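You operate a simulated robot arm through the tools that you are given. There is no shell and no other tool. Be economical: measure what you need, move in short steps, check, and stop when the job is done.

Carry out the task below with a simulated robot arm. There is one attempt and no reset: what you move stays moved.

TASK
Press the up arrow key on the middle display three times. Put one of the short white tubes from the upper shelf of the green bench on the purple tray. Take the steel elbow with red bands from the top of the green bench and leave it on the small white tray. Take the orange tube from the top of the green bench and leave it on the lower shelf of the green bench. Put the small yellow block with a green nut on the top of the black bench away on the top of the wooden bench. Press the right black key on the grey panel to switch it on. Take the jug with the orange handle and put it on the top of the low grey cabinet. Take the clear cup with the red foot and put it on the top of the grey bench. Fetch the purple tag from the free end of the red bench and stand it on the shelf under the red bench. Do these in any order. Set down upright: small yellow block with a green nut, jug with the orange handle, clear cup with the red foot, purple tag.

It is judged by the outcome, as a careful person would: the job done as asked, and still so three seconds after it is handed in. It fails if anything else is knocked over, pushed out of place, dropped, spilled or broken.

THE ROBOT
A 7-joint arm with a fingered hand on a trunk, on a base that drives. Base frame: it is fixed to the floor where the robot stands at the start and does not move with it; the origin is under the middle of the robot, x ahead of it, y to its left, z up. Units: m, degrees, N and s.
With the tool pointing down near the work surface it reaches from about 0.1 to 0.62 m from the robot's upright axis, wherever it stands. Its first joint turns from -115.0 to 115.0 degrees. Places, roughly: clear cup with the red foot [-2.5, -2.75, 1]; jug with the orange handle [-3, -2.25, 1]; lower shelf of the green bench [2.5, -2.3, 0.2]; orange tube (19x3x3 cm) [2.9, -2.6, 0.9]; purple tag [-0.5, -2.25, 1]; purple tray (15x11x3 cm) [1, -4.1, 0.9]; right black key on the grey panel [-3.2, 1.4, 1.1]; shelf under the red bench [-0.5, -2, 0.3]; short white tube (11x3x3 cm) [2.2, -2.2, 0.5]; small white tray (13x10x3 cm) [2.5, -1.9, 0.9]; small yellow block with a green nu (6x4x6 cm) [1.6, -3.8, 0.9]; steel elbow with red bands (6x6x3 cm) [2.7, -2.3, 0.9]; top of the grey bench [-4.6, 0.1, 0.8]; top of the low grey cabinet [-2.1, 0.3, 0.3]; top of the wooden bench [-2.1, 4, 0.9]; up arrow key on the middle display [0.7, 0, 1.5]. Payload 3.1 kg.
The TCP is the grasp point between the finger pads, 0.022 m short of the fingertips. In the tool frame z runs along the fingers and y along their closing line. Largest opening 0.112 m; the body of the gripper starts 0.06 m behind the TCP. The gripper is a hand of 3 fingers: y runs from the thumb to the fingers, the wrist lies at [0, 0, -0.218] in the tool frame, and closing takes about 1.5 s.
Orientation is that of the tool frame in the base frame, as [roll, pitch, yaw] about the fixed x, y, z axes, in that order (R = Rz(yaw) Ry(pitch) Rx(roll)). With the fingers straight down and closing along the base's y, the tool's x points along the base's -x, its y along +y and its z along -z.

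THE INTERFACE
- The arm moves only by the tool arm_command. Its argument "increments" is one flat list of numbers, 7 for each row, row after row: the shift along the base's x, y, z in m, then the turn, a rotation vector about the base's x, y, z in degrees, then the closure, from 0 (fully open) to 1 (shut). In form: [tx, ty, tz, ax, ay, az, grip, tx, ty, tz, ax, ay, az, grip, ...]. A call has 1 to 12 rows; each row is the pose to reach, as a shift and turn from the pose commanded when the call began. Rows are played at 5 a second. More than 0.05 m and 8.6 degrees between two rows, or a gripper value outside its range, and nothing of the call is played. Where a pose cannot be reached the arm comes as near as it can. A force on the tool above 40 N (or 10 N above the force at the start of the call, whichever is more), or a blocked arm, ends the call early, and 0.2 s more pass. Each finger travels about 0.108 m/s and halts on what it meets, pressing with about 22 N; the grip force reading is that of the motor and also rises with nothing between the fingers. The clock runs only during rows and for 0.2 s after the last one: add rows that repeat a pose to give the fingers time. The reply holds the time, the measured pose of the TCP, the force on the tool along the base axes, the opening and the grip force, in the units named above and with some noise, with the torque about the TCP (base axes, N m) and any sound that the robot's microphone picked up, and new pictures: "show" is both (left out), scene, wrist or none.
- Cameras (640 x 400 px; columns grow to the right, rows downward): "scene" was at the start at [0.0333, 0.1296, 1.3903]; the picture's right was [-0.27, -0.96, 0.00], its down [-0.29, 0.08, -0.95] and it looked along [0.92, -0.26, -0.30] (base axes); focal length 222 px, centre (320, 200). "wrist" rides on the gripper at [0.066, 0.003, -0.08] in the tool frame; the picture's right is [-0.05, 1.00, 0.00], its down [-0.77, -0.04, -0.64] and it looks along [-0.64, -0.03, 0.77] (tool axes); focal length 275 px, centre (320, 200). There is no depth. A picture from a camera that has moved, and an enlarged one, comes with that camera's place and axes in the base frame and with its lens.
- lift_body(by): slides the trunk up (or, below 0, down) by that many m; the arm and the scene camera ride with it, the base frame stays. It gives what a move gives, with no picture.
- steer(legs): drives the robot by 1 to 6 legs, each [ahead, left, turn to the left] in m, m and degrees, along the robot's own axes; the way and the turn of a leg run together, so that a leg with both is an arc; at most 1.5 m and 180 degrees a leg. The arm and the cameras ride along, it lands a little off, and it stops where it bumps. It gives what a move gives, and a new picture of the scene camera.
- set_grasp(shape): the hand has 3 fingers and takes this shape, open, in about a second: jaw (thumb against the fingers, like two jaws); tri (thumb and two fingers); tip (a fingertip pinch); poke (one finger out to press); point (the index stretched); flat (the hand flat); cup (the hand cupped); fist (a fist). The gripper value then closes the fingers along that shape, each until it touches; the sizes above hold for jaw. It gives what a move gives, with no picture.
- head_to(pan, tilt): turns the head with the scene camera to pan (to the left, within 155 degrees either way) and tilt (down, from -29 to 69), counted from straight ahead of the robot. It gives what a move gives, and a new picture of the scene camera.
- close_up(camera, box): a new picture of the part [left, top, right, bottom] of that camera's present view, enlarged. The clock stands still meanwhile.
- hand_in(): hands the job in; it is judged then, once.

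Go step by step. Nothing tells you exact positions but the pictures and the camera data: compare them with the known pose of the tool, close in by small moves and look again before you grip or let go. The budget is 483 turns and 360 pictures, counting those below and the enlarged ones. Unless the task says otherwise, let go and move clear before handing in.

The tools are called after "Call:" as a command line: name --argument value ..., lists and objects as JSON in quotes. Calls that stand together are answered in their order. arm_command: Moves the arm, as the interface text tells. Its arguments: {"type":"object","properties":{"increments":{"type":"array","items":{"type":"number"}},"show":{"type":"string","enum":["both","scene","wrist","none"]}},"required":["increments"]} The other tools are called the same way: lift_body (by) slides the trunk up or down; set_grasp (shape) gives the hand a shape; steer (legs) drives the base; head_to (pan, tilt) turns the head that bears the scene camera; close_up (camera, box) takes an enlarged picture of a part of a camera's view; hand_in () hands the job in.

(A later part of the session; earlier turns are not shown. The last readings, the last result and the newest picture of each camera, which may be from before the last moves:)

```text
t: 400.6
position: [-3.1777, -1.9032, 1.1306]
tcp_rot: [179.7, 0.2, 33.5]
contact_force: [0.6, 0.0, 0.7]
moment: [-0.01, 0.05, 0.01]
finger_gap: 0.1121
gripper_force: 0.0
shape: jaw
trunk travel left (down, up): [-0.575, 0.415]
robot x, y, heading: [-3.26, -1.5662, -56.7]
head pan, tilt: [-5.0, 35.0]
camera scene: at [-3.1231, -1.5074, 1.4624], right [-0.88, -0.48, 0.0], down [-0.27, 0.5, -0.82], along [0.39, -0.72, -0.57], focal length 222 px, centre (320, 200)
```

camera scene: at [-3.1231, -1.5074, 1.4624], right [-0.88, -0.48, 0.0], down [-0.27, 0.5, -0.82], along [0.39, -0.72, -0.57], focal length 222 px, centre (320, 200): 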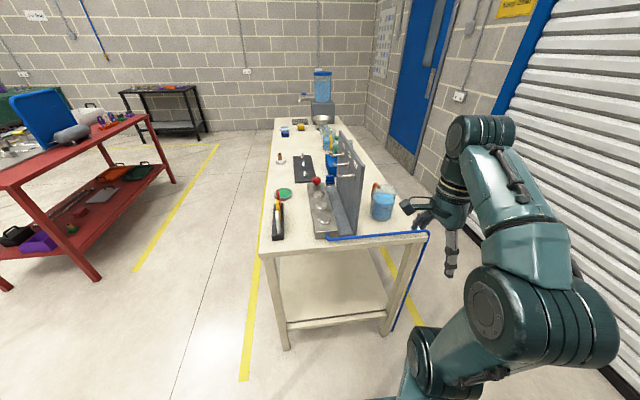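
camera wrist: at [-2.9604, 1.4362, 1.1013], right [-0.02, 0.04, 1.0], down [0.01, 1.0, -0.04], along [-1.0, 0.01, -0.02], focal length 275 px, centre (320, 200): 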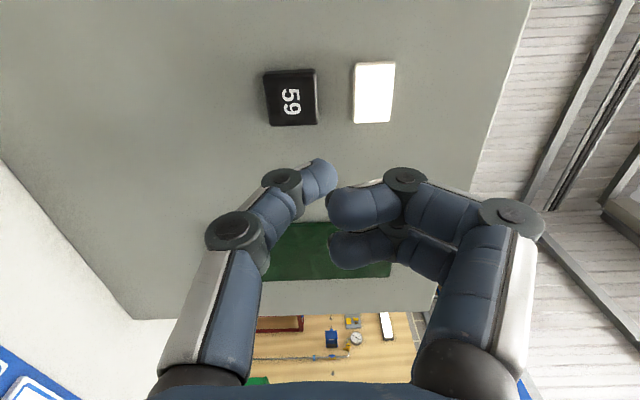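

Call:
close_up --camera "scene" --box '[320, 150, 480, 250]'

Call:
head_to --pan 0 --tilt 60

```text
4.00 times, centred on (400, 200) of scene
camera zoom: at [-3.1231, -1.5074, 1.4624], right [-0.88, -0.48, 0.0], down [-0.27, 0.5, -0.82], along [0.39, -0.72, -0.57], focal length 890 px, centre (0, 200)
```

zoom: 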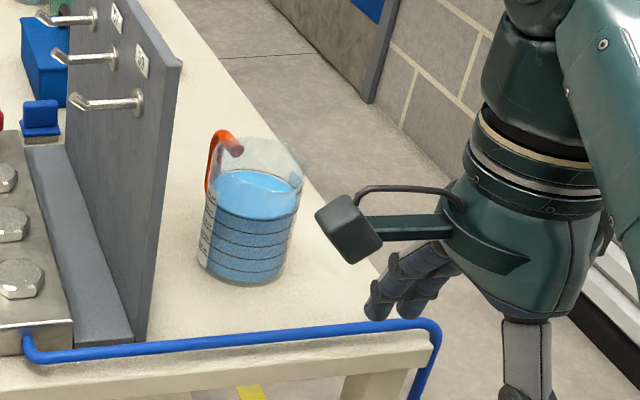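

```text
t: 401.5
position: [-3.1757, -1.902, 1.1296]
tcp_rot: [179.7, 0.1, 33.5]
contact_force: [-1.2, 0.5, -0.7]
moment: [0.01, 0.0, 0.0]
finger_gap: 0.1119
gripper_force: 0.0
shape: jaw
trunk travel left (down, up): [-0.575, 0.415]
robot x, y, heading: [-3.2639, -1.5643, -56.7]
head pan, tilt: [0.0, 60.0]
camera scene: at [-3.1283, -1.4856, 1.4281], right [-0.83, -0.55, 0.0], down [-0.48, 0.72, -0.5], along [0.28, -0.42, -0.87], focal length 222 px, centre (320, 200)
```

scene: 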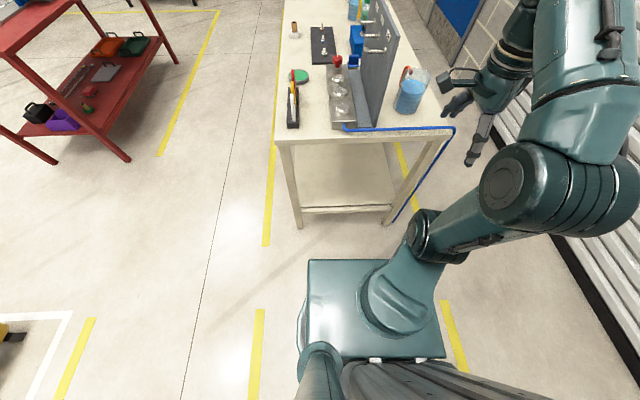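

Found the jug with the orange handle, filled with blue liquid, at about (-3.005,-2.27), handle toward the board. I'll grip it from above, fingers near and far of the handle axis. Moving closer.

Call:
steer --legs '[[0.21, 0, 0]]'

Call:
lift_body --by 0.1

Call:
head_to --pan 0 --tilt 45

Call:
close_up --camera "scene" --box '[330, 100, 490, 200]'

```text
t: 403.1
position: [-3.0611, -2.0797, 1.1297]
tcp_rot: [179.6, 0.1, 33.5]
contact_force: [-0.1, 0.4, -1.1]
moment: [-0.02, 0.03, 0.02]
finger_gap: 0.1121
gripper_force: 0.1
shape: jaw
trunk travel left (down, up): [-0.575, 0.415]
robot x, y, heading: [-3.1467, -1.7424, -56.3]
head pan, tilt: [0.0, 60.0]
camera scene: at [-3.0116, -1.6623, 1.428], right [-0.83, -0.55, 0.0], down [-0.48, 0.72, -0.5], along [0.28, -0.42, -0.87], focal length 222 px, centre (320, 200)
```

scene: 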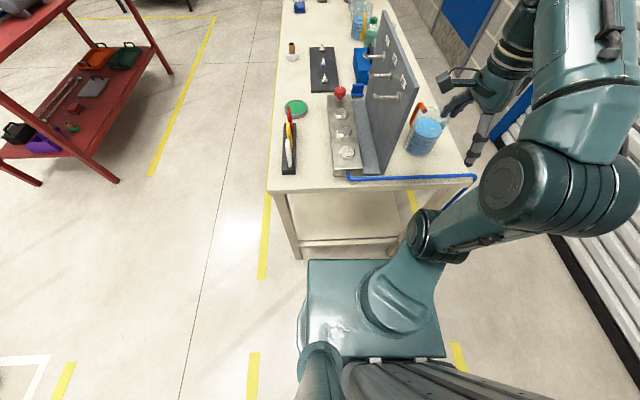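

```text
t: 404.5
position: [-3.0607, -2.0788, 1.2291]
tcp_rot: [179.6, 0.2, 33.5]
contact_force: [-0.8, 0.3, -0.5]
moment: [-0.01, -0.02, 0.02]
finger_gap: 0.1118
gripper_force: 0.1
shape: jaw
trunk travel left (down, up): [-0.675, 0.315]
robot x, y, heading: [-3.145, -1.7442, -56.6]
head pan, tilt: [0.0, 60.0]
```

```text
t: 405.2
position: [-3.0605, -2.0786, 1.2294]
tcp_rot: [179.6, 0.2, 33.4]
contact_force: [0.1, 0.7, -0.3]
moment: [-0.01, -0.02, -0.04]
finger_gap: 0.1116
gripper_force: 0.1
shape: jaw
trunk travel left (down, up): [-0.675, 0.315]
robot x, y, heading: [-3.1486, -1.7364, -56.8]
head pan, tilt: [0.0, 45.0]
camera scene: at [-3.0042, -1.6735, 1.5474], right [-0.83, -0.55, 0.0], down [-0.39, 0.59, -0.71], along [0.39, -0.59, -0.71], focal length 222 px, centre (320, 200)
```

scene: 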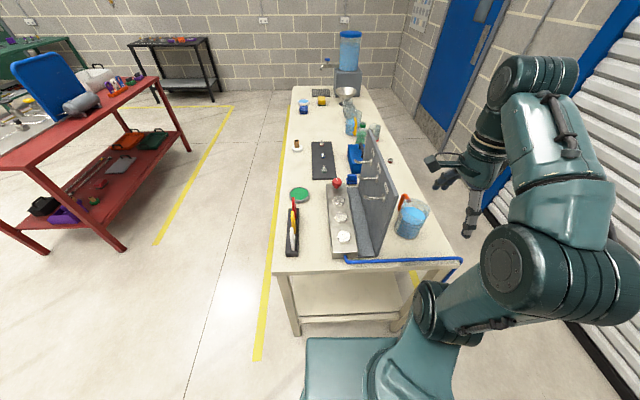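

```text
4.00 times, centred on (410, 150) of scene
camera zoom: at [-3.0042, -1.6735, 1.5474], right [-0.83, -0.55, 0.0], down [-0.39, 0.59, -0.71], along [0.39, -0.59, -0.71], focal length 890 px, centre (-40, 400)
```

zoom: 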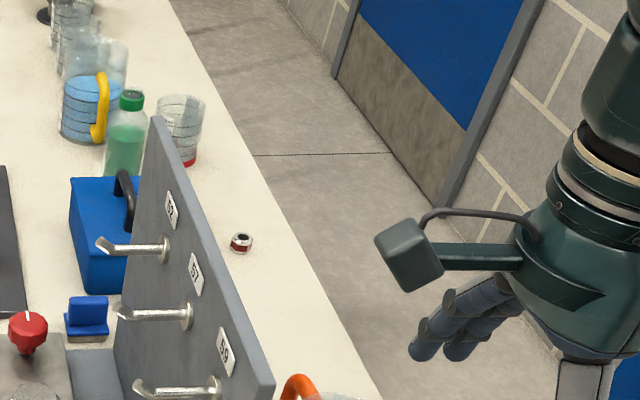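

Moving the open hand above the jug.

Call:
arm_command --increments '[0.012, -0.04, 0, 0, 0, 0, 0, 0.024, -0.08, 0, 0, 0, 0, 0, 0.036, -0.12, -0.02, 0, 0, 0, 0, 0.048, -0.16, -0.04, 0, 0, 0, 0, 0.06, -0.2, -0.06, 0, 0, 0, 0, 0.06, -0.2, -0.08, 0, 0, 0, 0]'

```text
t: 406.6
position: [-3.0024, -2.2779, 1.1504]
tcp_rot: [179.4, 0.1, 33.3]
contact_force: [-0.4, 0.4, 0.3]
moment: [-0.03, -0.03, 0.03]
finger_gap: 0.112
gripper_force: 0.2
shape: jaw
trunk travel left (down, up): [-0.675, 0.315]
robot x, y, heading: [-3.147, -1.7382, -56.6]
head pan, tilt: [0.0, 45.0]
camera scene: at [-3.0049, -1.6715, 1.5475], right [-0.83, -0.55, 0.0], down [-0.39, 0.59, -0.71], along [0.39, -0.59, -0.71], focal length 222 px, centre (320, 200)
camera wrist: at [-2.9431, -2.2426, 1.2294], right [0.51, -0.86, 0.01], down [-0.66, -0.39, 0.64], along [-0.55, -0.33, -0.77], focal length 275 px, centre (320, 200)
```

scene: 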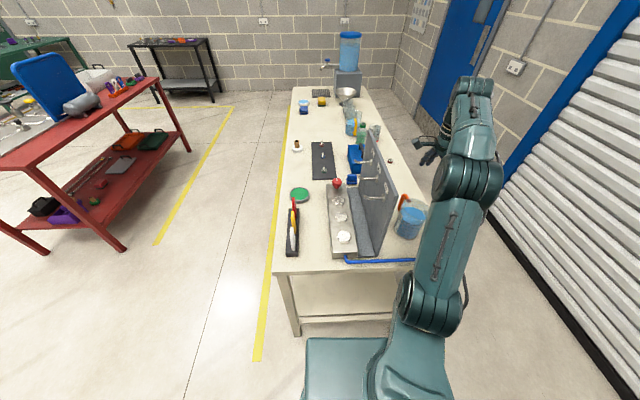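
wrist: 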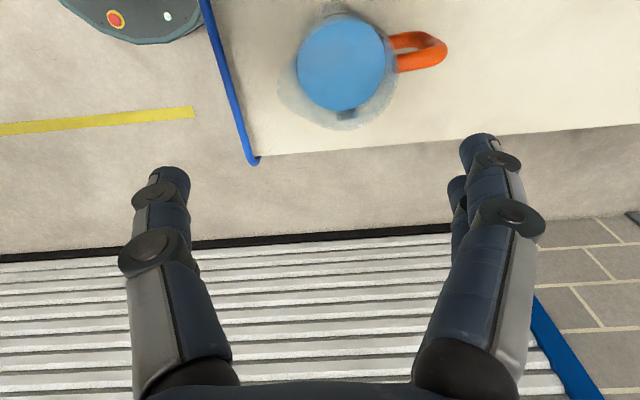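

The handle points away from me, so I'll rotate the hand 75° to close across the jug perpendicular to the handle.

Call:
arm_command --increments '[0, -0.003, 0, 0, 0, -7.5, 0, 0, -0.006, 0, 0, 0, -15, 0, 0.001, -0.009, 0, 0, 0, -22.5, 0, 0.001, -0.012, 0, 0, 0, -30, 0, 0.001, -0.015, 0, 0, 0, -37.5, 0, 0.002, -0.018, 0, 0, 0, -45, 0, 0.002, -0.02, 0, 0, 0, -52.5, 0, 0.002, -0.02, 0, 0, 0, -60, 0, 0.002, -0.02, 0, 0, 0, -67.5, 0, 0.002, -0.02, 0, 0, 0, -75, 0, 0.002, -0.02, 0, 0, 0, -75, 0]'

```text
t: 409.1
position: [-2.9985, -2.2994, 1.149]
tcp_rot: [179.6, 0.2, -41.8]
contact_force: [1.0, -0.3, -0.7]
moment: [-0.05, -0.01, 0.03]
finger_gap: 0.1122
gripper_force: 0.1
shape: jaw
trunk travel left (down, up): [-0.675, 0.315]
robot x, y, heading: [-3.1463, -1.7399, -56.6]
head pan, tilt: [0.0, 45.0]
camera scene: at [-3.0041, -1.6737, 1.5475], right [-0.83, -0.55, 0.0], down [-0.39, 0.59, -0.71], along [0.39, -0.59, -0.71], focal length 222 px, centre (320, 200)
camera wrist: at [-2.9493, -2.344, 1.2287], right [-0.7, -0.71, 0.01], down [-0.55, 0.54, 0.64], along [-0.46, 0.44, -0.77], focal length 275 px, centre (320, 200)
```

scene: 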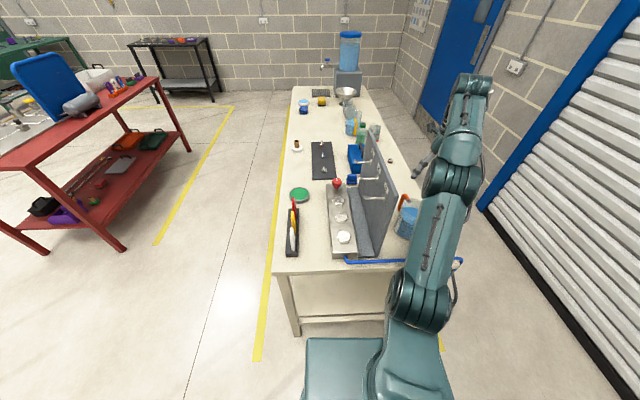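
wrist: 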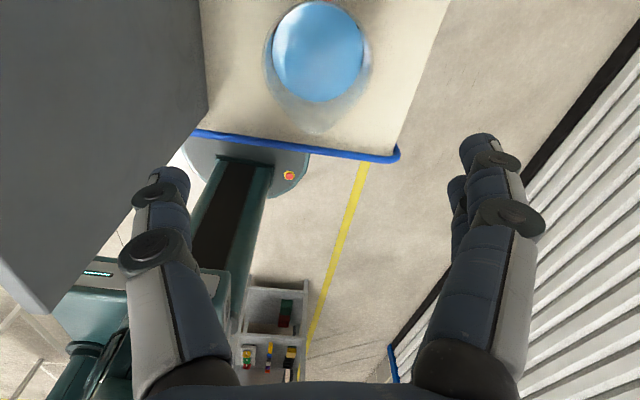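

Jug now squarely between the fingers, handle behind. Descend to check alignment.

Call:
arm_command --increments '[0, 0, -0.03, 0, 0, 0, 0, 0.003, -0.003, -0.06, 0, 0, 0, 0, 0.006, -0.006, -0.09, 0, 0, 0, 0, 0.006, -0.006, -0.1, 0, 0, 0, 0]' --show "wrist"

Call:
close_up --camera "scene" --box '[360, 170, 480, 245]'

```text
t: 410.1
position: [-2.9933, -2.3033, 1.0483]
tcp_rot: [179.6, 0.2, -41.6]
contact_force: [0.5, -0.4, 0.0]
moment: [0.0, 0.0, 0.02]
finger_gap: 0.1117
gripper_force: 0.0
shape: jaw
trunk travel left (down, up): [-0.675, 0.315]
robot x, y, heading: [-3.1467, -1.7439, -56.6]
head pan, tilt: [0.0, 45.0]
camera wrist: at [-2.9442, -2.3493, 1.1288], right [-0.7, -0.72, 0.01], down [-0.55, 0.54, 0.64], along [-0.46, 0.44, -0.77], focal length 275 px, centre (320, 200)
```

wrist: 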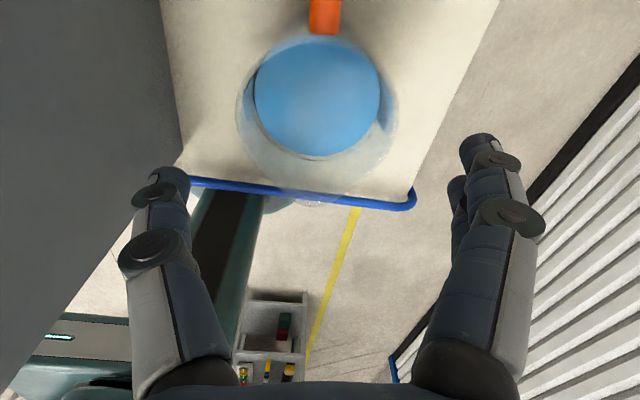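

```text
5.33 times, centred on (420, 208) of scene
camera zoom: at [-3.0042, -1.6737, 1.5475], right [-0.83, -0.55, 0.0], down [-0.39, 0.59, -0.71], along [0.39, -0.59, -0.71], focal length 1186 px, centre (-213, 160)
```

zoom: 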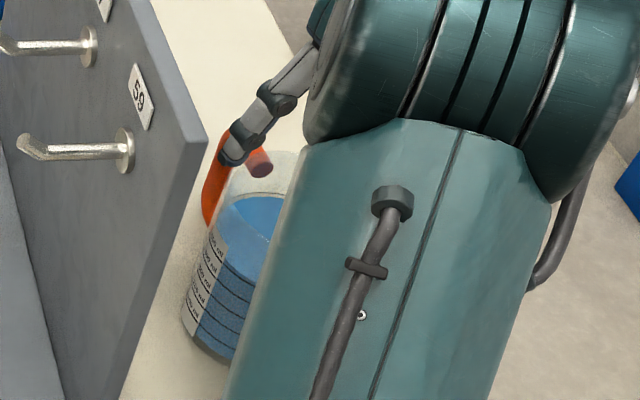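

Centred on the rim. Continue down partway and check clearance.

Call:
arm_command --increments '[0, 0, -0.02, 0, 0, 0, 0, 0, 0, -0.04, 0, 0, 0, 0, 0, 0, -0.055, 0, 0, 0, 0, 0, 0, -0.055, 0, 0, 0, 0]' --show "wrist"

```text
t: 411.1
position: [-2.9927, -2.3045, 0.9942]
tcp_rot: [179.6, 0.3, -41.6]
contact_force: [0.8, 0.5, 0.0]
moment: [0.01, 0.01, 0.02]
finger_gap: 0.1118
gripper_force: 0.1
shape: jaw
trunk travel left (down, up): [-0.675, 0.315]
robot x, y, heading: [-3.1453, -1.7455, -56.5]
head pan, tilt: [0.0, 45.0]
camera wrist: at [-2.944, -2.3489, 1.074], right [-0.7, -0.72, 0.01], down [-0.55, 0.54, 0.64], along [-0.46, 0.44, -0.77], focal length 275 px, centre (320, 200)
```

wrist: 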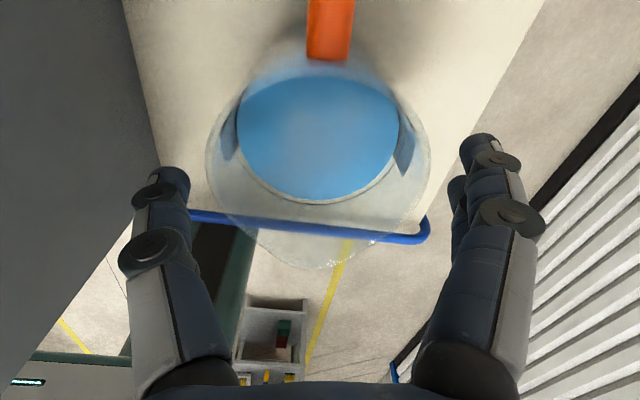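

Rim nearly fills the opening; nudge 2.5 mm and descend slowly.

Call:
arm_command --increments '[0.0017, 0.0019, -0.004, 0, 0, 0, 0, 0.0017, 0.0019, -0.01, 0, 0, 0, 0, 0.0017, 0.0019, -0.016, 0, 0, 0, 0, 0.0017, 0.0019, -0.02, 0, 0, 0, 0]' --show "wrist"

```text
t: 412.1
position: [-2.9906, -2.3033, 0.9747]
tcp_rot: [179.7, 0.2, -41.5]
contact_force: [-0.1, 0.6, 0.0]
moment: [-0.04, -0.02, 0.0]
finger_gap: 0.1118
gripper_force: 0.1
shape: jaw
trunk travel left (down, up): [-0.675, 0.315]
robot x, y, heading: [-3.1478, -1.742, -56.7]
head pan, tilt: [0.0, 45.0]
camera wrist: at [-2.9412, -2.3481, 1.0539], right [-0.7, -0.72, 0.01], down [-0.55, 0.54, 0.64], along [-0.46, 0.44, -0.77], focal length 275 px, centre (320, 200)
```

wrist: 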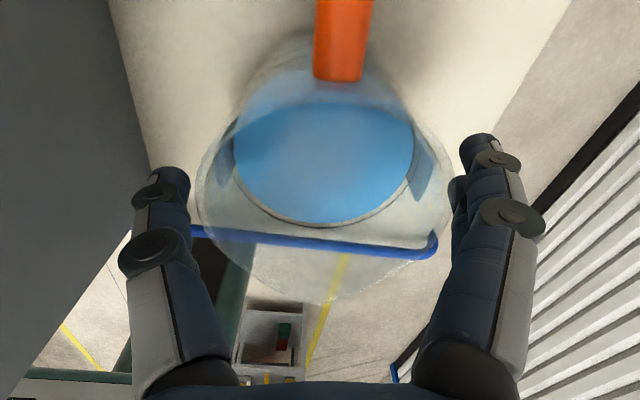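

Call:
arm_command --increments '[-0.0005, -0.0005, -0.005, 0, 0, 0, 0, -0.0005, -0.0005, -0.01, 0, 0, 0, 0, -0.0005, -0.0005, -0.015, 0, 0, 0, 0, -0.0005, -0.0005, -0.02, 0, 0, 0, 0]' --show "wrist"

```text
t: 413.1
position: [-2.9918, -2.3043, 0.9561]
tcp_rot: [179.5, 0.1, -41.6]
contact_force: [0.6, -2.3, 7.0]
moment: [0.08, 0.01, 0.02]
finger_gap: 0.1118
gripper_force: 0.1
shape: jaw
trunk travel left (down, up): [-0.675, 0.315]
robot x, y, heading: [-3.1446, -1.7375, -56.6]
head pan, tilt: [0.0, 45.0]
camera wrist: at [-2.9417, -2.3481, 1.0357], right [-0.7, -0.72, 0.01], down [-0.55, 0.54, 0.64], along [-0.46, 0.44, -0.77], focal length 275 px, centre (320, 200)
```

wrist: 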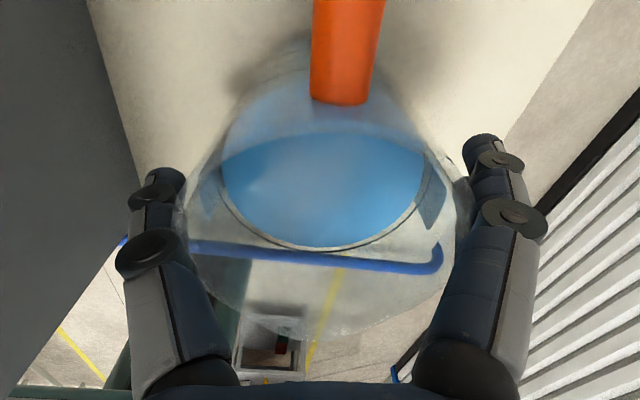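

Slight contact at the rim on the thumb side. Lift a bit, shift 2 mm to that side and retry gently.

Call:
arm_command --increments '[0, 0, 0.008, 0, 0, 0, 0, 0.0015, 0.0017, 0.008, 0, 0, 0, 0, 0.0015, 0.0017, 0.002, 0, 0, 0, 0, 0.0015, 0.0017, -0.003, 0, 0, 0, 0, 0.0015, 0.0017, -0.003, 0, 0, 0, 0]' --show "wrist"

Call:
close_up --camera "wrist" --box '[120, 120, 540, 382]'

```text
t: 414.2
position: [-2.9906, -2.3021, 0.9534]
tcp_rot: [179.4, 0.0, -41.6]
contact_force: [0.6, -4.6, 19.8]
moment: [-0.1, 0.28, 0.05]
finger_gap: 0.1117
gripper_force: 0.0
shape: jaw
trunk travel left (down, up): [-0.675, 0.315]
robot x, y, heading: [-3.1492, -1.7421, -56.5]
head pan, tilt: [0.0, 45.0]
camera wrist: at [-2.941, -2.3461, 1.0331], right [-0.7, -0.72, 0.01], down [-0.55, 0.54, 0.64], along [-0.46, 0.44, -0.77], focal length 275 px, centre (320, 200)
```

wrist: 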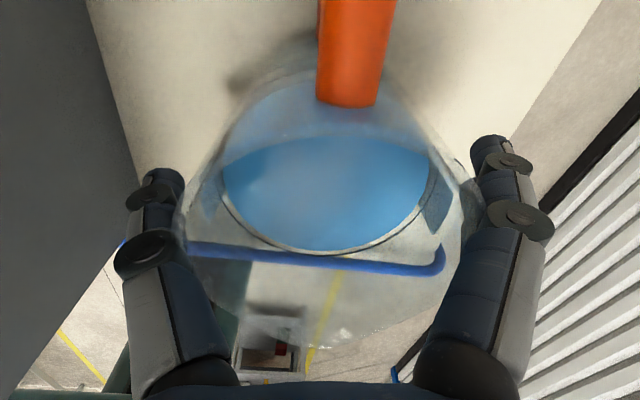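

```text
1.52 times, centred on (330, 251) of wrist
camera zoom: at [-2.941, -2.3461, 1.0331], right [-0.7, -0.72, 0.01], down [-0.55, 0.54, 0.64], along [-0.46, 0.44, -0.77], focal length 420 px, centre (305, 122)
```

zoom: 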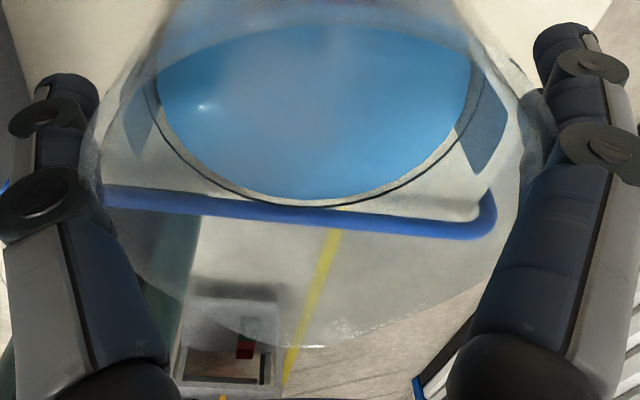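

Both fingers are touching the wide rim; that's as deep as they go. Ease up 6 mm and close gently here.

Call:
arm_command --increments '[-0.0005, -0.0005, 0.007, 0, 0, 0, 0, -0.0008, -0.0008, 0.007, 0, 0, 0, 0.15, -0.0008, -0.0008, 0.007, 0, 0, 0, 0.3, -0.0008, -0.0008, 0.007, 0, 0, 0, 0.5, -0.0008, -0.0008, 0.007, 0, 0, 0, 0.8, -0.0008, -0.0008, 0.007, 0, 0, 0, 1, -0.0008, -0.0008, 0.007, 0, 0, 0, 1]' --show "wrist"

Call:
close_up --camera "scene" --box '[360, 170, 480, 245]'

```text
t: 415.9
position: [-2.9917, -2.3033, 0.9592]
tcp_rot: [179.7, 0.2, -41.6]
contact_force: [-0.4, 0.3, -6.1]
moment: [0.1, 0.01, -0.03]
finger_gap: 0.0889
gripper_force: 21.6
shape: jaw
trunk travel left (down, up): [-0.675, 0.315]
robot x, y, heading: [-3.1469, -1.7418, -56.7]
head pan, tilt: [0.0, 45.0]
camera wrist: at [-2.9413, -2.349, 1.0381], right [-0.7, -0.72, 0.01], down [-0.55, 0.54, 0.64], along [-0.46, 0.44, -0.77], focal length 275 px, centre (320, 200)
```

wrist: 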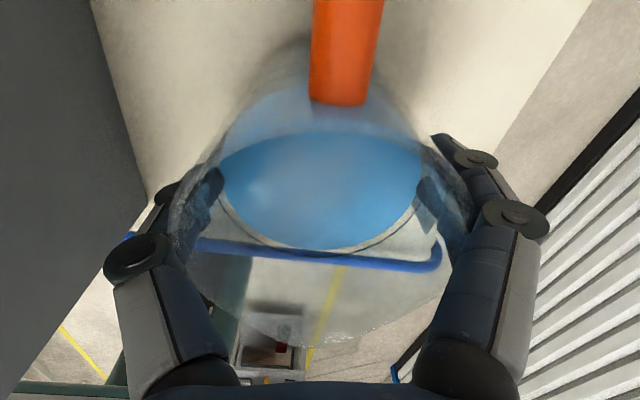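

```text
5.33 times, centred on (420, 208) of scene
camera zoom: at [-3.0038, -1.6747, 1.5475], right [-0.83, -0.55, 0.0], down [-0.39, 0.59, -0.71], along [0.39, -0.59, -0.71], focal length 1186 px, centre (-213, 160)
```

zoom: 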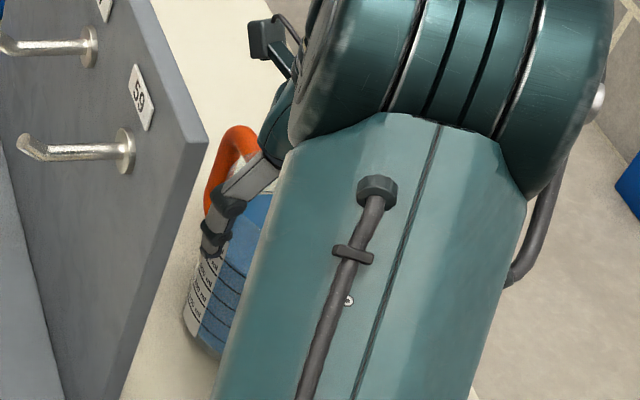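

Gripped on the body under the rim. Lift slowly.

Call:
arm_command --increments '[0, 0, 0.005, 0, 0, 0, 1, 0, 0, 0.012, 0, 0, 0, 1, 0, 0, 0.02, 0, 0, 0, 1, 0, 0, 0.03, 0, 0, 0, 1]' --show "wrist"

Call:
close_up --camera "scene" --box '[360, 170, 480, 245]'

```text
t: 416.9
position: [-2.9894, -2.3054, 0.9883]
tcp_rot: [179.6, 0.2, -41.6]
contact_force: [-0.3, 0.0, -5.8]
moment: [0.01, 0.04, 0.01]
finger_gap: 0.0884
gripper_force: 22.4
shape: jaw
trunk travel left (down, up): [-0.675, 0.315]
robot x, y, heading: [-3.146, -1.7454, -56.3]
head pan, tilt: [0.0, 45.0]
camera wrist: at [-2.9414, -2.349, 1.0676], right [-0.7, -0.72, 0.01], down [-0.55, 0.54, 0.64], along [-0.46, 0.44, -0.77], focal length 275 px, centre (320, 200)
```

wrist: 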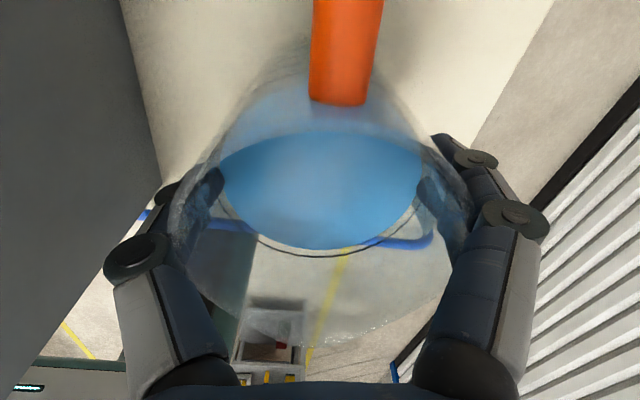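

```text
5.33 times, centred on (420, 208) of scene
camera zoom: at [-3.0039, -1.6745, 1.5475], right [-0.83, -0.55, 0.0], down [-0.39, 0.59, -0.71], along [0.39, -0.59, -0.71], focal length 1186 px, centre (-213, 160)
```

zoom: 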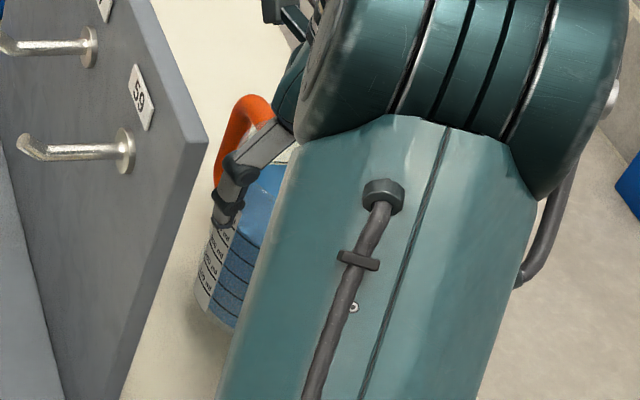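

Jug lifted level. Raise and draw it toward me slowly.

Call:
arm_command --increments '[0, 0, 0.015, 0, 0, 0, 1, 0, 0, 0.035, 0, 0, 0, 1, 0, 0, 0.06, 0, 0, 0, 1, 0, 0, 0.085, 0, 0, 0, 1, -0.01, 0.015, 0.095, 0, 0, 0, 1, -0.025, 0.037, 0.1, 0, 0, 0, 1, -0.043, 0.065, 0.1, 0, 0, 0, 1, -0.061, 0.092, 0.1, 0, 0, 0, 1, -0.079, 0.12, 0.1, 0, 0, 0, 1, -0.092, 0.14, 0.1, 0, 0, 0, 1, -0.099, 0.15, 0.1, 0, 0, 0, 1]'

```text
t: 419.2
position: [-3.0897, -2.1545, 1.0874]
tcp_rot: [179.6, 0.2, -41.6]
contact_force: [-0.4, 0.1, -6.1]
moment: [0.06, 0.04, -0.02]
finger_gap: 0.0887
gripper_force: 22.1
shape: jaw
trunk travel left (down, up): [-0.675, 0.315]
robot x, y, heading: [-3.1468, -1.7404, -56.6]
head pan, tilt: [0.0, 45.0]
camera scene: at [-3.0041, -1.674, 1.5475], right [-0.83, -0.55, 0.0], down [-0.39, 0.59, -0.71], along [0.39, -0.59, -0.71], focal length 222 px, centre (320, 200)
camera wrist: at [-3.041, -2.1987, 1.1669], right [-0.7, -0.72, 0.01], down [-0.55, 0.54, 0.64], along [-0.46, 0.44, -0.77], focal length 275 px, centre (320, 200)
```

scene: 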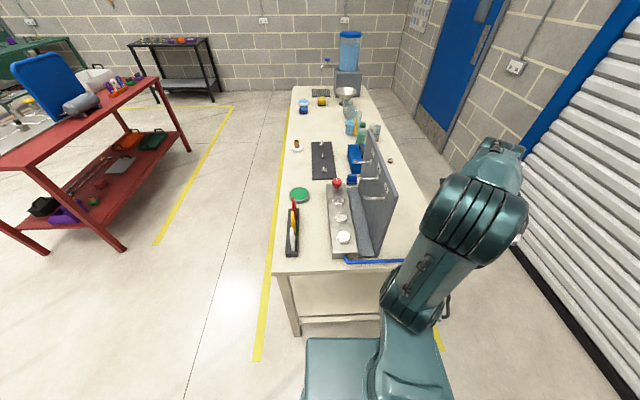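
wrist: 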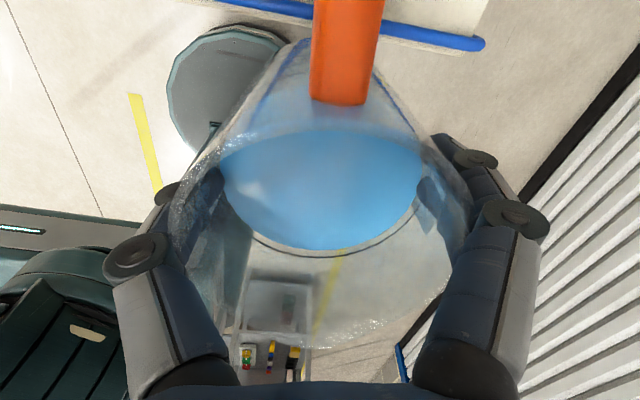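

Now carry it to the low grey cabinet; approach from its west side.

Call:
steer --legs '[[-0.3, 0, 0], [0, 0, 127.6], [1.3, 0, 0], [0, 0, -39]]'

Call:
head_to --pan 0 --tilt 45

```text
t: 434.7
position: [-2.4659, -0.1708, 1.0863]
tcp_rot: [179.6, 0.2, 47.5]
contact_force: [-0.1, 0.4, -5.6]
moment: [-0.01, 0.07, 0.04]
finger_gap: 0.0883
gripper_force: 22.1
shape: jaw
trunk travel left (down, up): [-0.675, 0.315]
robot x, y, heading: [-2.8778, -0.2215, 32.6]
head pan, tilt: [0.0, 45.0]
camera scene: at [-2.9397, -0.0778, 1.5475], right [0.54, -0.84, 0.0], down [-0.6, -0.38, -0.71], along [0.6, 0.38, -0.71], focal length 222 px, centre (320, 200)
```

scene: 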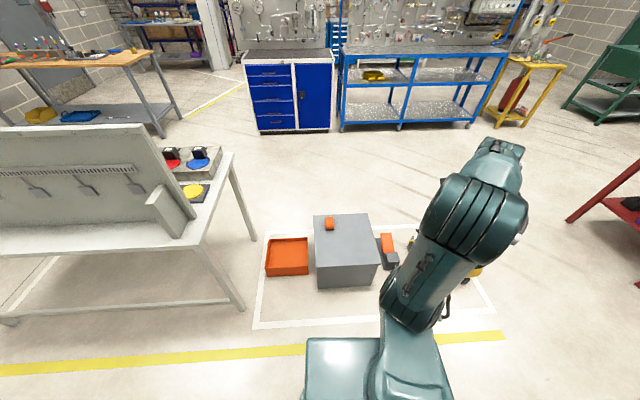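

```text
t: 435.3
position: [-2.4666, -0.1703, 1.088]
tcp_rot: [179.7, 0.1, 47.6]
contact_force: [-0.9, 0.3, -6.8]
moment: [-0.04, 0.05, -0.01]
finger_gap: 0.0883
gripper_force: 22.0
shape: jaw
trunk travel left (down, up): [-0.675, 0.315]
robot x, y, heading: [-2.8837, -0.2189, 32.4]
head pan, tilt: [0.0, 45.0]
camera scene: at [-2.9397, -0.0777, 1.5475], right [0.54, -0.84, 0.0], down [-0.6, -0.38, -0.71], along [0.6, 0.38, -0.71], focal length 222 px, centre (320, 200)
```

scene: 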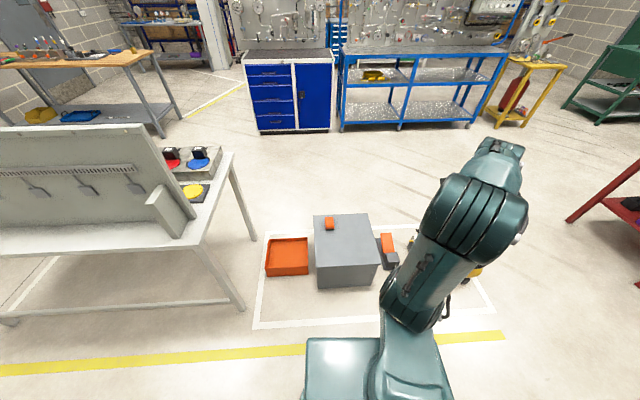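

The cabinet top is at z≈0.30 with its near half free; I'll place the jug there. Drive forward, extend, and lower.

Call:
steer --legs '[[0.27, 0, 0]]'

Call:
arm_command --increments '[0.01, 0.03, 0, 0, 0, 0, 1, 0.03, 0.06, 0, 0, 0, 0, 1, 0.05, 0.085, 0, 0, 0, 0, 1, 0.07, 0.115, 0, 0, 0, 0, 1, 0.076, 0.135, 0, 0, 0, 0, 1, 0.076, 0.14, 0, 0, 0, 0, 1]' --show "none"

Call:
lift_body --by -0.3

Call:
lift_body --by -0.22

Call:
head_to --pan -5 --tilt 50

```text
t: 437.2
position: [-2.2383, -0.0265, 1.0873]
tcp_rot: [179.6, 0.4, 47.3]
contact_force: [-0.4, 0.7, -5.0]
moment: [-0.04, 0.08, 0.02]
finger_gap: 0.0884
gripper_force: 22.2
shape: jaw
trunk travel left (down, up): [-0.675, 0.315]
robot x, y, heading: [-2.6521, -0.0744, 32.5]
head pan, tilt: [0.0, 45.0]
camera scene: at [-2.7107, 0.0679, 1.5475], right [0.54, -0.84, 0.0], down [-0.6, -0.38, -0.71], along [0.6, 0.38, -0.71], focal length 222 px, centre (320, 200)
```

scene: 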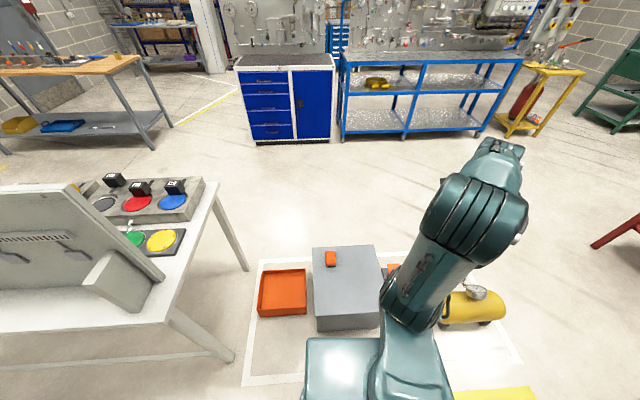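

```text
t: 438.6
position: [-2.1616, 0.1136, 1.0875]
tcp_rot: [179.6, 0.2, 47.3]
contact_force: [0.4, 0.8, -6.4]
moment: [-0.03, 0.09, 0.01]
finger_gap: 0.0881
gripper_force: 22.5
shape: jaw
trunk travel left (down, up): [-0.675, 0.315]
robot x, y, heading: [-2.6492, -0.0743, 32.5]
head pan, tilt: [0.0, 45.0]
```

```text
t: 441.6
position: [-2.1637, 0.1132, 0.7878]
tcp_rot: [179.6, 0.2, 47.4]
contact_force: [1.2, 0.3, -5.7]
moment: [-0.08, 0.11, 0.05]
finger_gap: 0.0884
gripper_force: 21.7
shape: jaw
trunk travel left (down, up): [-0.375, 0.615]
robot x, y, heading: [-2.6523, -0.075, 32.6]
head pan, tilt: [0.0, 45.0]
```

```text
t: 444.0
position: [-2.1621, 0.1123, 0.5668]
tcp_rot: [179.7, 0.2, 47.3]
contact_force: [0.1, 0.4, -6.1]
moment: [-0.06, 0.07, -0.02]
finger_gap: 0.0885
gripper_force: 22.6
shape: jaw
trunk travel left (down, up): [-0.155, 0.835]
robot x, y, heading: [-2.6516, -0.0797, 32.4]
head pan, tilt: [0.0, 45.0]
```

```text
t: 444.6
position: [-2.1621, 0.1122, 0.5663]
tcp_rot: [179.5, 0.3, 47.3]
contact_force: [0.1, 0.4, -6.2]
moment: [-0.01, 0.07, 0.02]
finger_gap: 0.0882
gripper_force: 21.8
shape: jaw
trunk travel left (down, up): [-0.155, 0.835]
robot x, y, heading: [-2.6506, -0.0769, 32.5]
head pan, tilt: [-5.0, 50.0]
camera scene: at [-2.712, 0.0594, 1.0206], right [0.46, -0.89, 0.0], down [-0.68, -0.35, -0.64], along [0.57, 0.3, -0.77], focal length 222 px, centre (320, 200)
```

scene: 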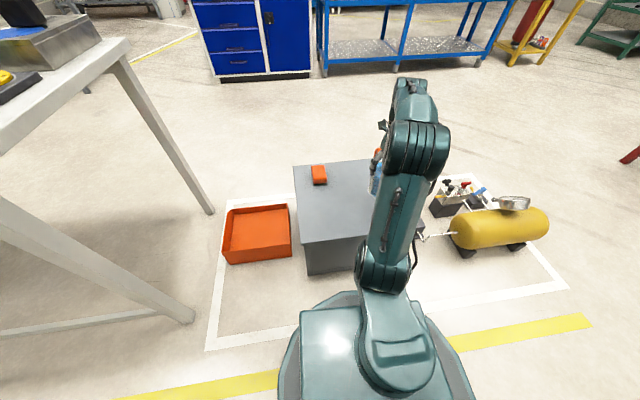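

The jug is over the near-right part of the cabinet top. Shift 4 cm inward and lower.

Call:
arm_command --increments '[0.017, 0.011, -0.02, 0, 0, 0, 1, 0.034, 0.021, -0.045, 0, 0, 0, 1, 0.034, 0.021, -0.075, 0, 0, 0, 1, 0.034, 0.021, -0.105, 0, 0, 0, 1, 0.034, 0.021, -0.125, 0, 0, 0, 1, 0.034, 0.021, -0.135, 0, 0, 0, 1]'

Call:
close_up --camera "scene" --box '[280, 130, 440, 230]'

```text
t: 446.0
position: [-2.1308, 0.1319, 0.4348]
tcp_rot: [179.5, 0.0, 47.3]
contact_force: [-7.2, -4.0, 19.5]
moment: [-0.03, -0.01, -0.05]
finger_gap: 0.0866
gripper_force: 22.4
shape: jaw
trunk travel left (down, up): [-0.155, 0.835]
robot x, y, heading: [-2.6505, -0.0768, 32.5]
head pan, tilt: [-5.0, 50.0]
camera scene: at [-2.7149, 0.058, 1.0212], right [0.46, -0.89, 0.0], down [-0.68, -0.35, -0.64], along [0.57, 0.3, -0.76], focal length 222 px, centre (320, 200)
camera wrist: at [-2.0821, 0.1801, 0.5134], right [0.7, -0.71, 0.01], down [-0.55, -0.54, 0.64], along [-0.45, -0.45, -0.77], focal length 275 px, centre (320, 200)
```

scene: 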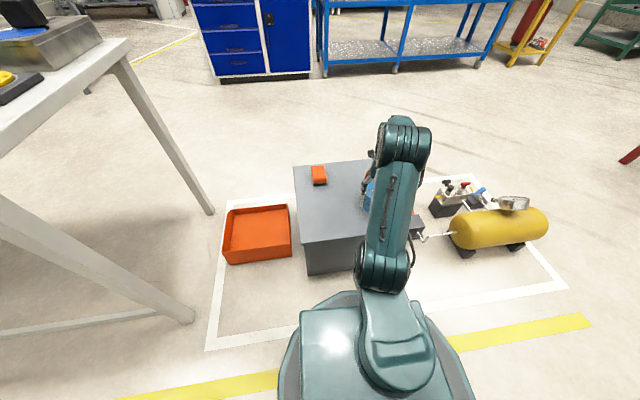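
wrist: 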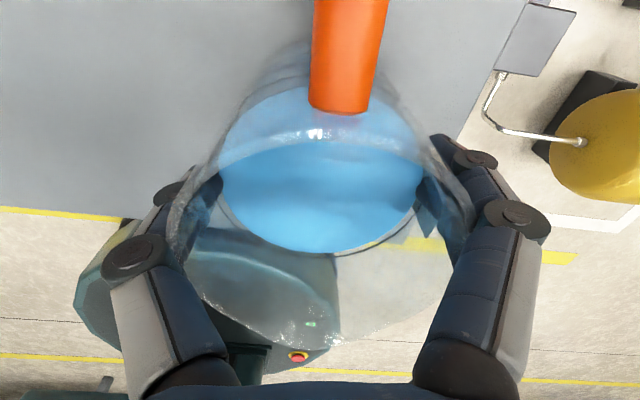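

```text
4.00 times, centred on (360, 180) of scene
camera zoom: at [-2.7149, 0.058, 1.0212], right [0.46, -0.89, 0.0], down [-0.68, -0.35, -0.64], along [0.57, 0.3, -0.76], focal length 890 px, centre (160, 280)
```

zoom: 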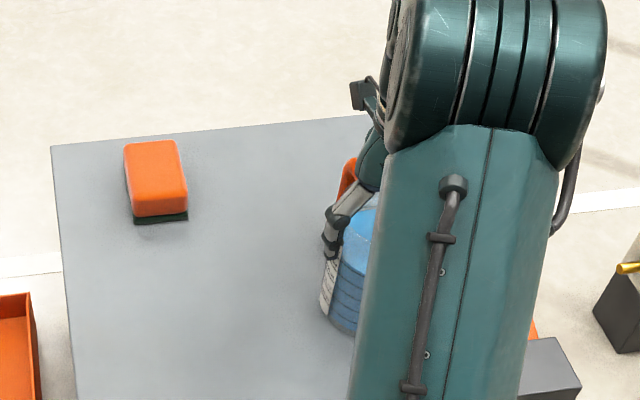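

Contact made. Ease up a few mm, open fully, then raise.

Call:
arm_command --increments '[0, 0, 0.004, 0, 0, 0, 1, 0, 0, 0.005, 0, 0, 0, 0.8, 0, 0, 0.005, 0, 0, 0, 0.5, 0, 0, 0.005, 0, 0, 0, 0.2, 0, 0, 0.005, 0, 0, 0, 0, 0, 0, 0.005, 0, 0, 0, 0]' --show "wrist"

```text
t: 447.4
position: [-2.1302, 0.1338, 0.4377]
tcp_rot: [179.7, 0.2, 47.3]
contact_force: [-1.7, -1.1, 3.8]
moment: [0.06, 0.0, 0.0]
finger_gap: 0.1118
gripper_force: 0.0
shape: jaw
trunk travel left (down, up): [-0.155, 0.835]
robot x, y, heading: [-2.6517, -0.0747, 32.4]
head pan, tilt: [-5.0, 50.0]
camera wrist: at [-2.081, 0.1814, 0.5164], right [0.7, -0.71, 0.01], down [-0.55, -0.54, 0.64], along [-0.45, -0.45, -0.77], focal length 275 px, centre (320, 200)
```

wrist: 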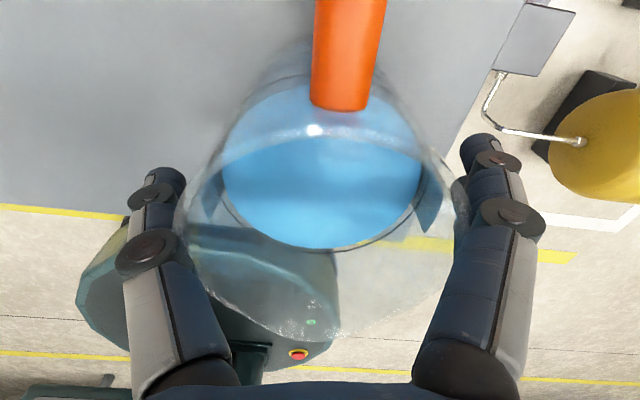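

Call:
arm_command --increments '[0, 0, 0.006, 0, 0, 0, 0, 0, 0, 0.014, 0, 0, 0, 0, 0, 0, 0.025, 0, 0, 0, 0, 0, 0, 0.04, 0, 0, 0, 0, 0, 0, 0.07, 0, 0, 0, 0, 0, 0, 0.11, 0, 0, 0, 0, 0, 0, 0.15, 0, 0, 0, 0]'

Call:
close_up --camera "scene" --box '[280, 130, 440, 230]'

```text
t: 449.0
position: [-2.1293, 0.1345, 0.5886]
tcp_rot: [179.6, 0.2, 47.4]
contact_force: [0.1, -0.3, -1.1]
moment: [0.02, -0.02, 0.01]
finger_gap: 0.112
gripper_force: 0.0
shape: jaw
trunk travel left (down, up): [-0.155, 0.835]
robot x, y, heading: [-2.6533, -0.0735, 32.5]
head pan, tilt: [-5.0, 50.0]
camera scene: at [-2.7125, 0.0592, 1.0206], right [0.46, -0.89, 0.0], down [-0.68, -0.35, -0.64], along [0.57, 0.3, -0.77], focal length 222 px, centre (320, 200)
camera wrist: at [-2.081, 0.1815, 0.6678], right [0.7, -0.71, 0.01], down [-0.55, -0.54, 0.64], along [-0.45, -0.45, -0.77], focal length 275 px, centre (320, 200)
```

scene: 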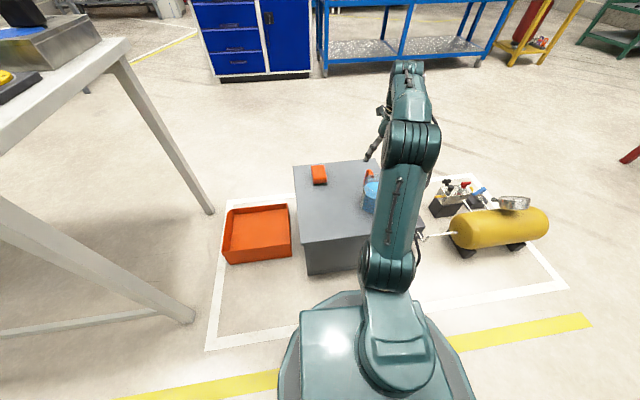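
wrist: 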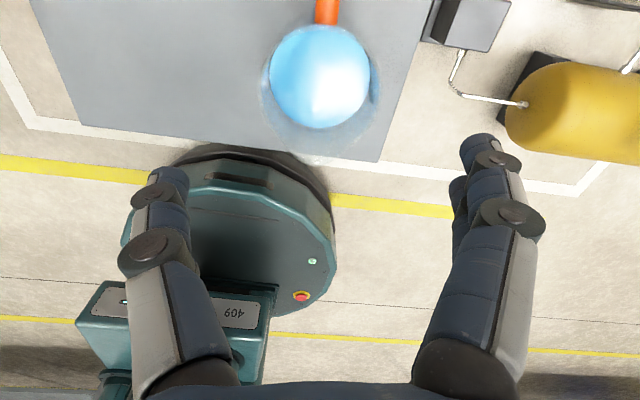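

```text
4.00 times, centred on (360, 180) of scene
camera zoom: at [-2.7125, 0.0592, 1.0206], right [0.46, -0.89, 0.0], down [-0.68, -0.35, -0.64], along [0.57, 0.3, -0.77], focal length 890 px, centre (160, 280)
```

zoom: 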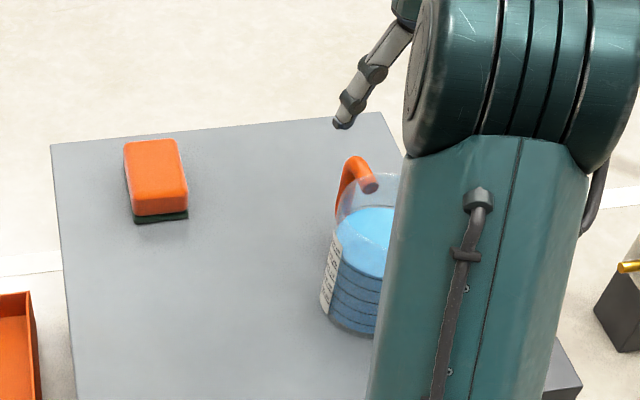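

The jug stands on the cabinet. Next the red-foot cup near the back edge of the cream bench, about (-2.61,-2.86); I'll go behind that bench. First raise and tuck.

Call:
arm_command --increments '[0, 0, 0.03, 0, 0, 0, 0, -0.02, -0.014, 0.05, 0, 0, 0, 0, -0.05, -0.035, 0.06, 0, 0, -3, 0, -0.08, -0.056, 0.07, 0, 0, -6, 0, -0.11, -0.077, 0.08, 0, 0, -9, 0, -0.14, -0.098, 0.08, 0, 0, -12.5, 0, -0.164, -0.114, 0.08, 0, 0, -12.5, 0]' --show "none"

Call:
lift_body --by 0.4

Call:
steer --legs '[[-0.3, 0, 2.4], [-0.934, -0.64, 0], [-0.941, -0.563, 0], [0, -0.95, 0]]'

Call:
head_to --pan 0 --tilt 40

```text
t: 450.6
position: [-2.2921, 0.0181, 0.6649]
tcp_rot: [179.6, 0.2, 34.8]
contact_force: [-0.1, -0.3, -0.6]
moment: [0.02, 0.0, -0.01]
finger_gap: 0.1119
gripper_force: 0.1
shape: jaw
trunk travel left (down, up): [-0.155, 0.835]
robot x, y, heading: [-2.6477, -0.0758, 32.2]
head pan, tilt: [-5.0, 50.0]
```

```text
t: 454.5
position: [-2.2929, 0.0189, 1.0668]
tcp_rot: [179.5, 0.3, 34.9]
contact_force: [-0.2, -0.8, -0.3]
moment: [0.01, 0.01, 0.03]
finger_gap: 0.1121
gripper_force: 0.0
shape: jaw
trunk travel left (down, up): [-0.555, 0.435]
robot x, y, heading: [-2.6509, -0.0719, 32.3]
head pan, tilt: [-5.0, 50.0]
```

```text
t: 471.8
position: [-2.9444, -2.9941, 1.0674]
tcp_rot: [179.6, 0.2, 35.6]
contact_force: [0.0, 0.3, 0.1]
moment: [0.03, -0.02, 0.02]
finger_gap: 0.112
gripper_force: 0.0
shape: jaw
trunk travel left (down, up): [-0.555, 0.435]
robot x, y, heading: [-3.3024, -3.0928, 33.4]
head pan, tilt: [-5.0, 50.0]
camera scene: at [-3.364, -2.9615, 1.4206], right [0.47, -0.88, 0.0], down [-0.67, -0.36, -0.64], along [0.57, 0.3, -0.77], focal length 222 px, centre (320, 200)
```

scene: 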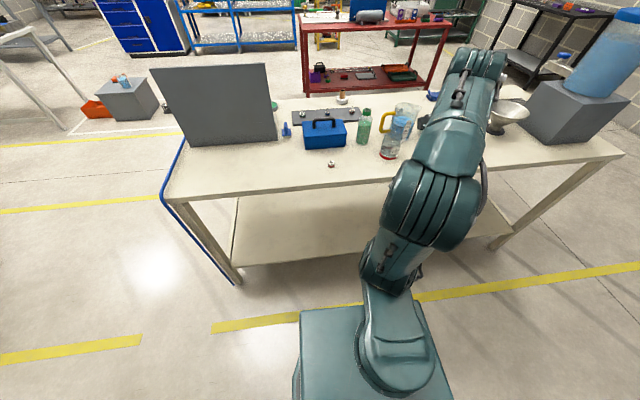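

```text
t: 472.5
position: [-2.9442, -2.9948, 1.0658]
tcp_rot: [179.5, 0.2, 35.7]
contact_force: [0.9, 0.3, 0.4]
moment: [0.01, -0.03, -0.01]
finger_gap: 0.1119
gripper_force: 0.1
shape: jaw
trunk travel left (down, up): [-0.555, 0.435]
robot x, y, heading: [-3.3033, -3.0949, 33.5]
head pan, tilt: [0.0, 40.0]
camera scene: at [-3.3609, -2.9511, 1.4347], right [0.55, -0.84, 0.0], down [-0.54, -0.35, -0.77], along [0.64, 0.42, -0.64], focal length 222 px, centre (320, 200)
```

scene: 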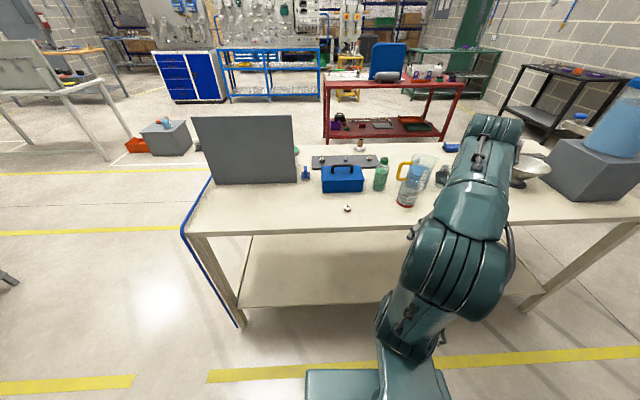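

Call:
close_up --camera "scene" --box '[340, 140, 460, 215]'

```text
5.33 times, centred on (400, 178) of scene
camera zoom: at [-3.3609, -2.9511, 1.4347], right [0.55, -0.84, 0.0], down [-0.54, -0.35, -0.77], along [0.64, 0.42, -0.64], focal length 1186 px, centre (-107, 320)
```

zoom: 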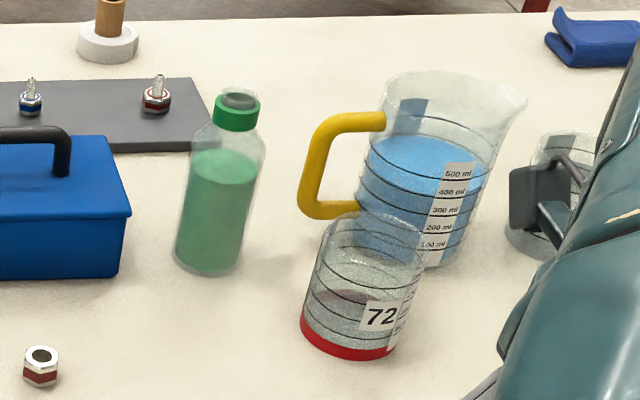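

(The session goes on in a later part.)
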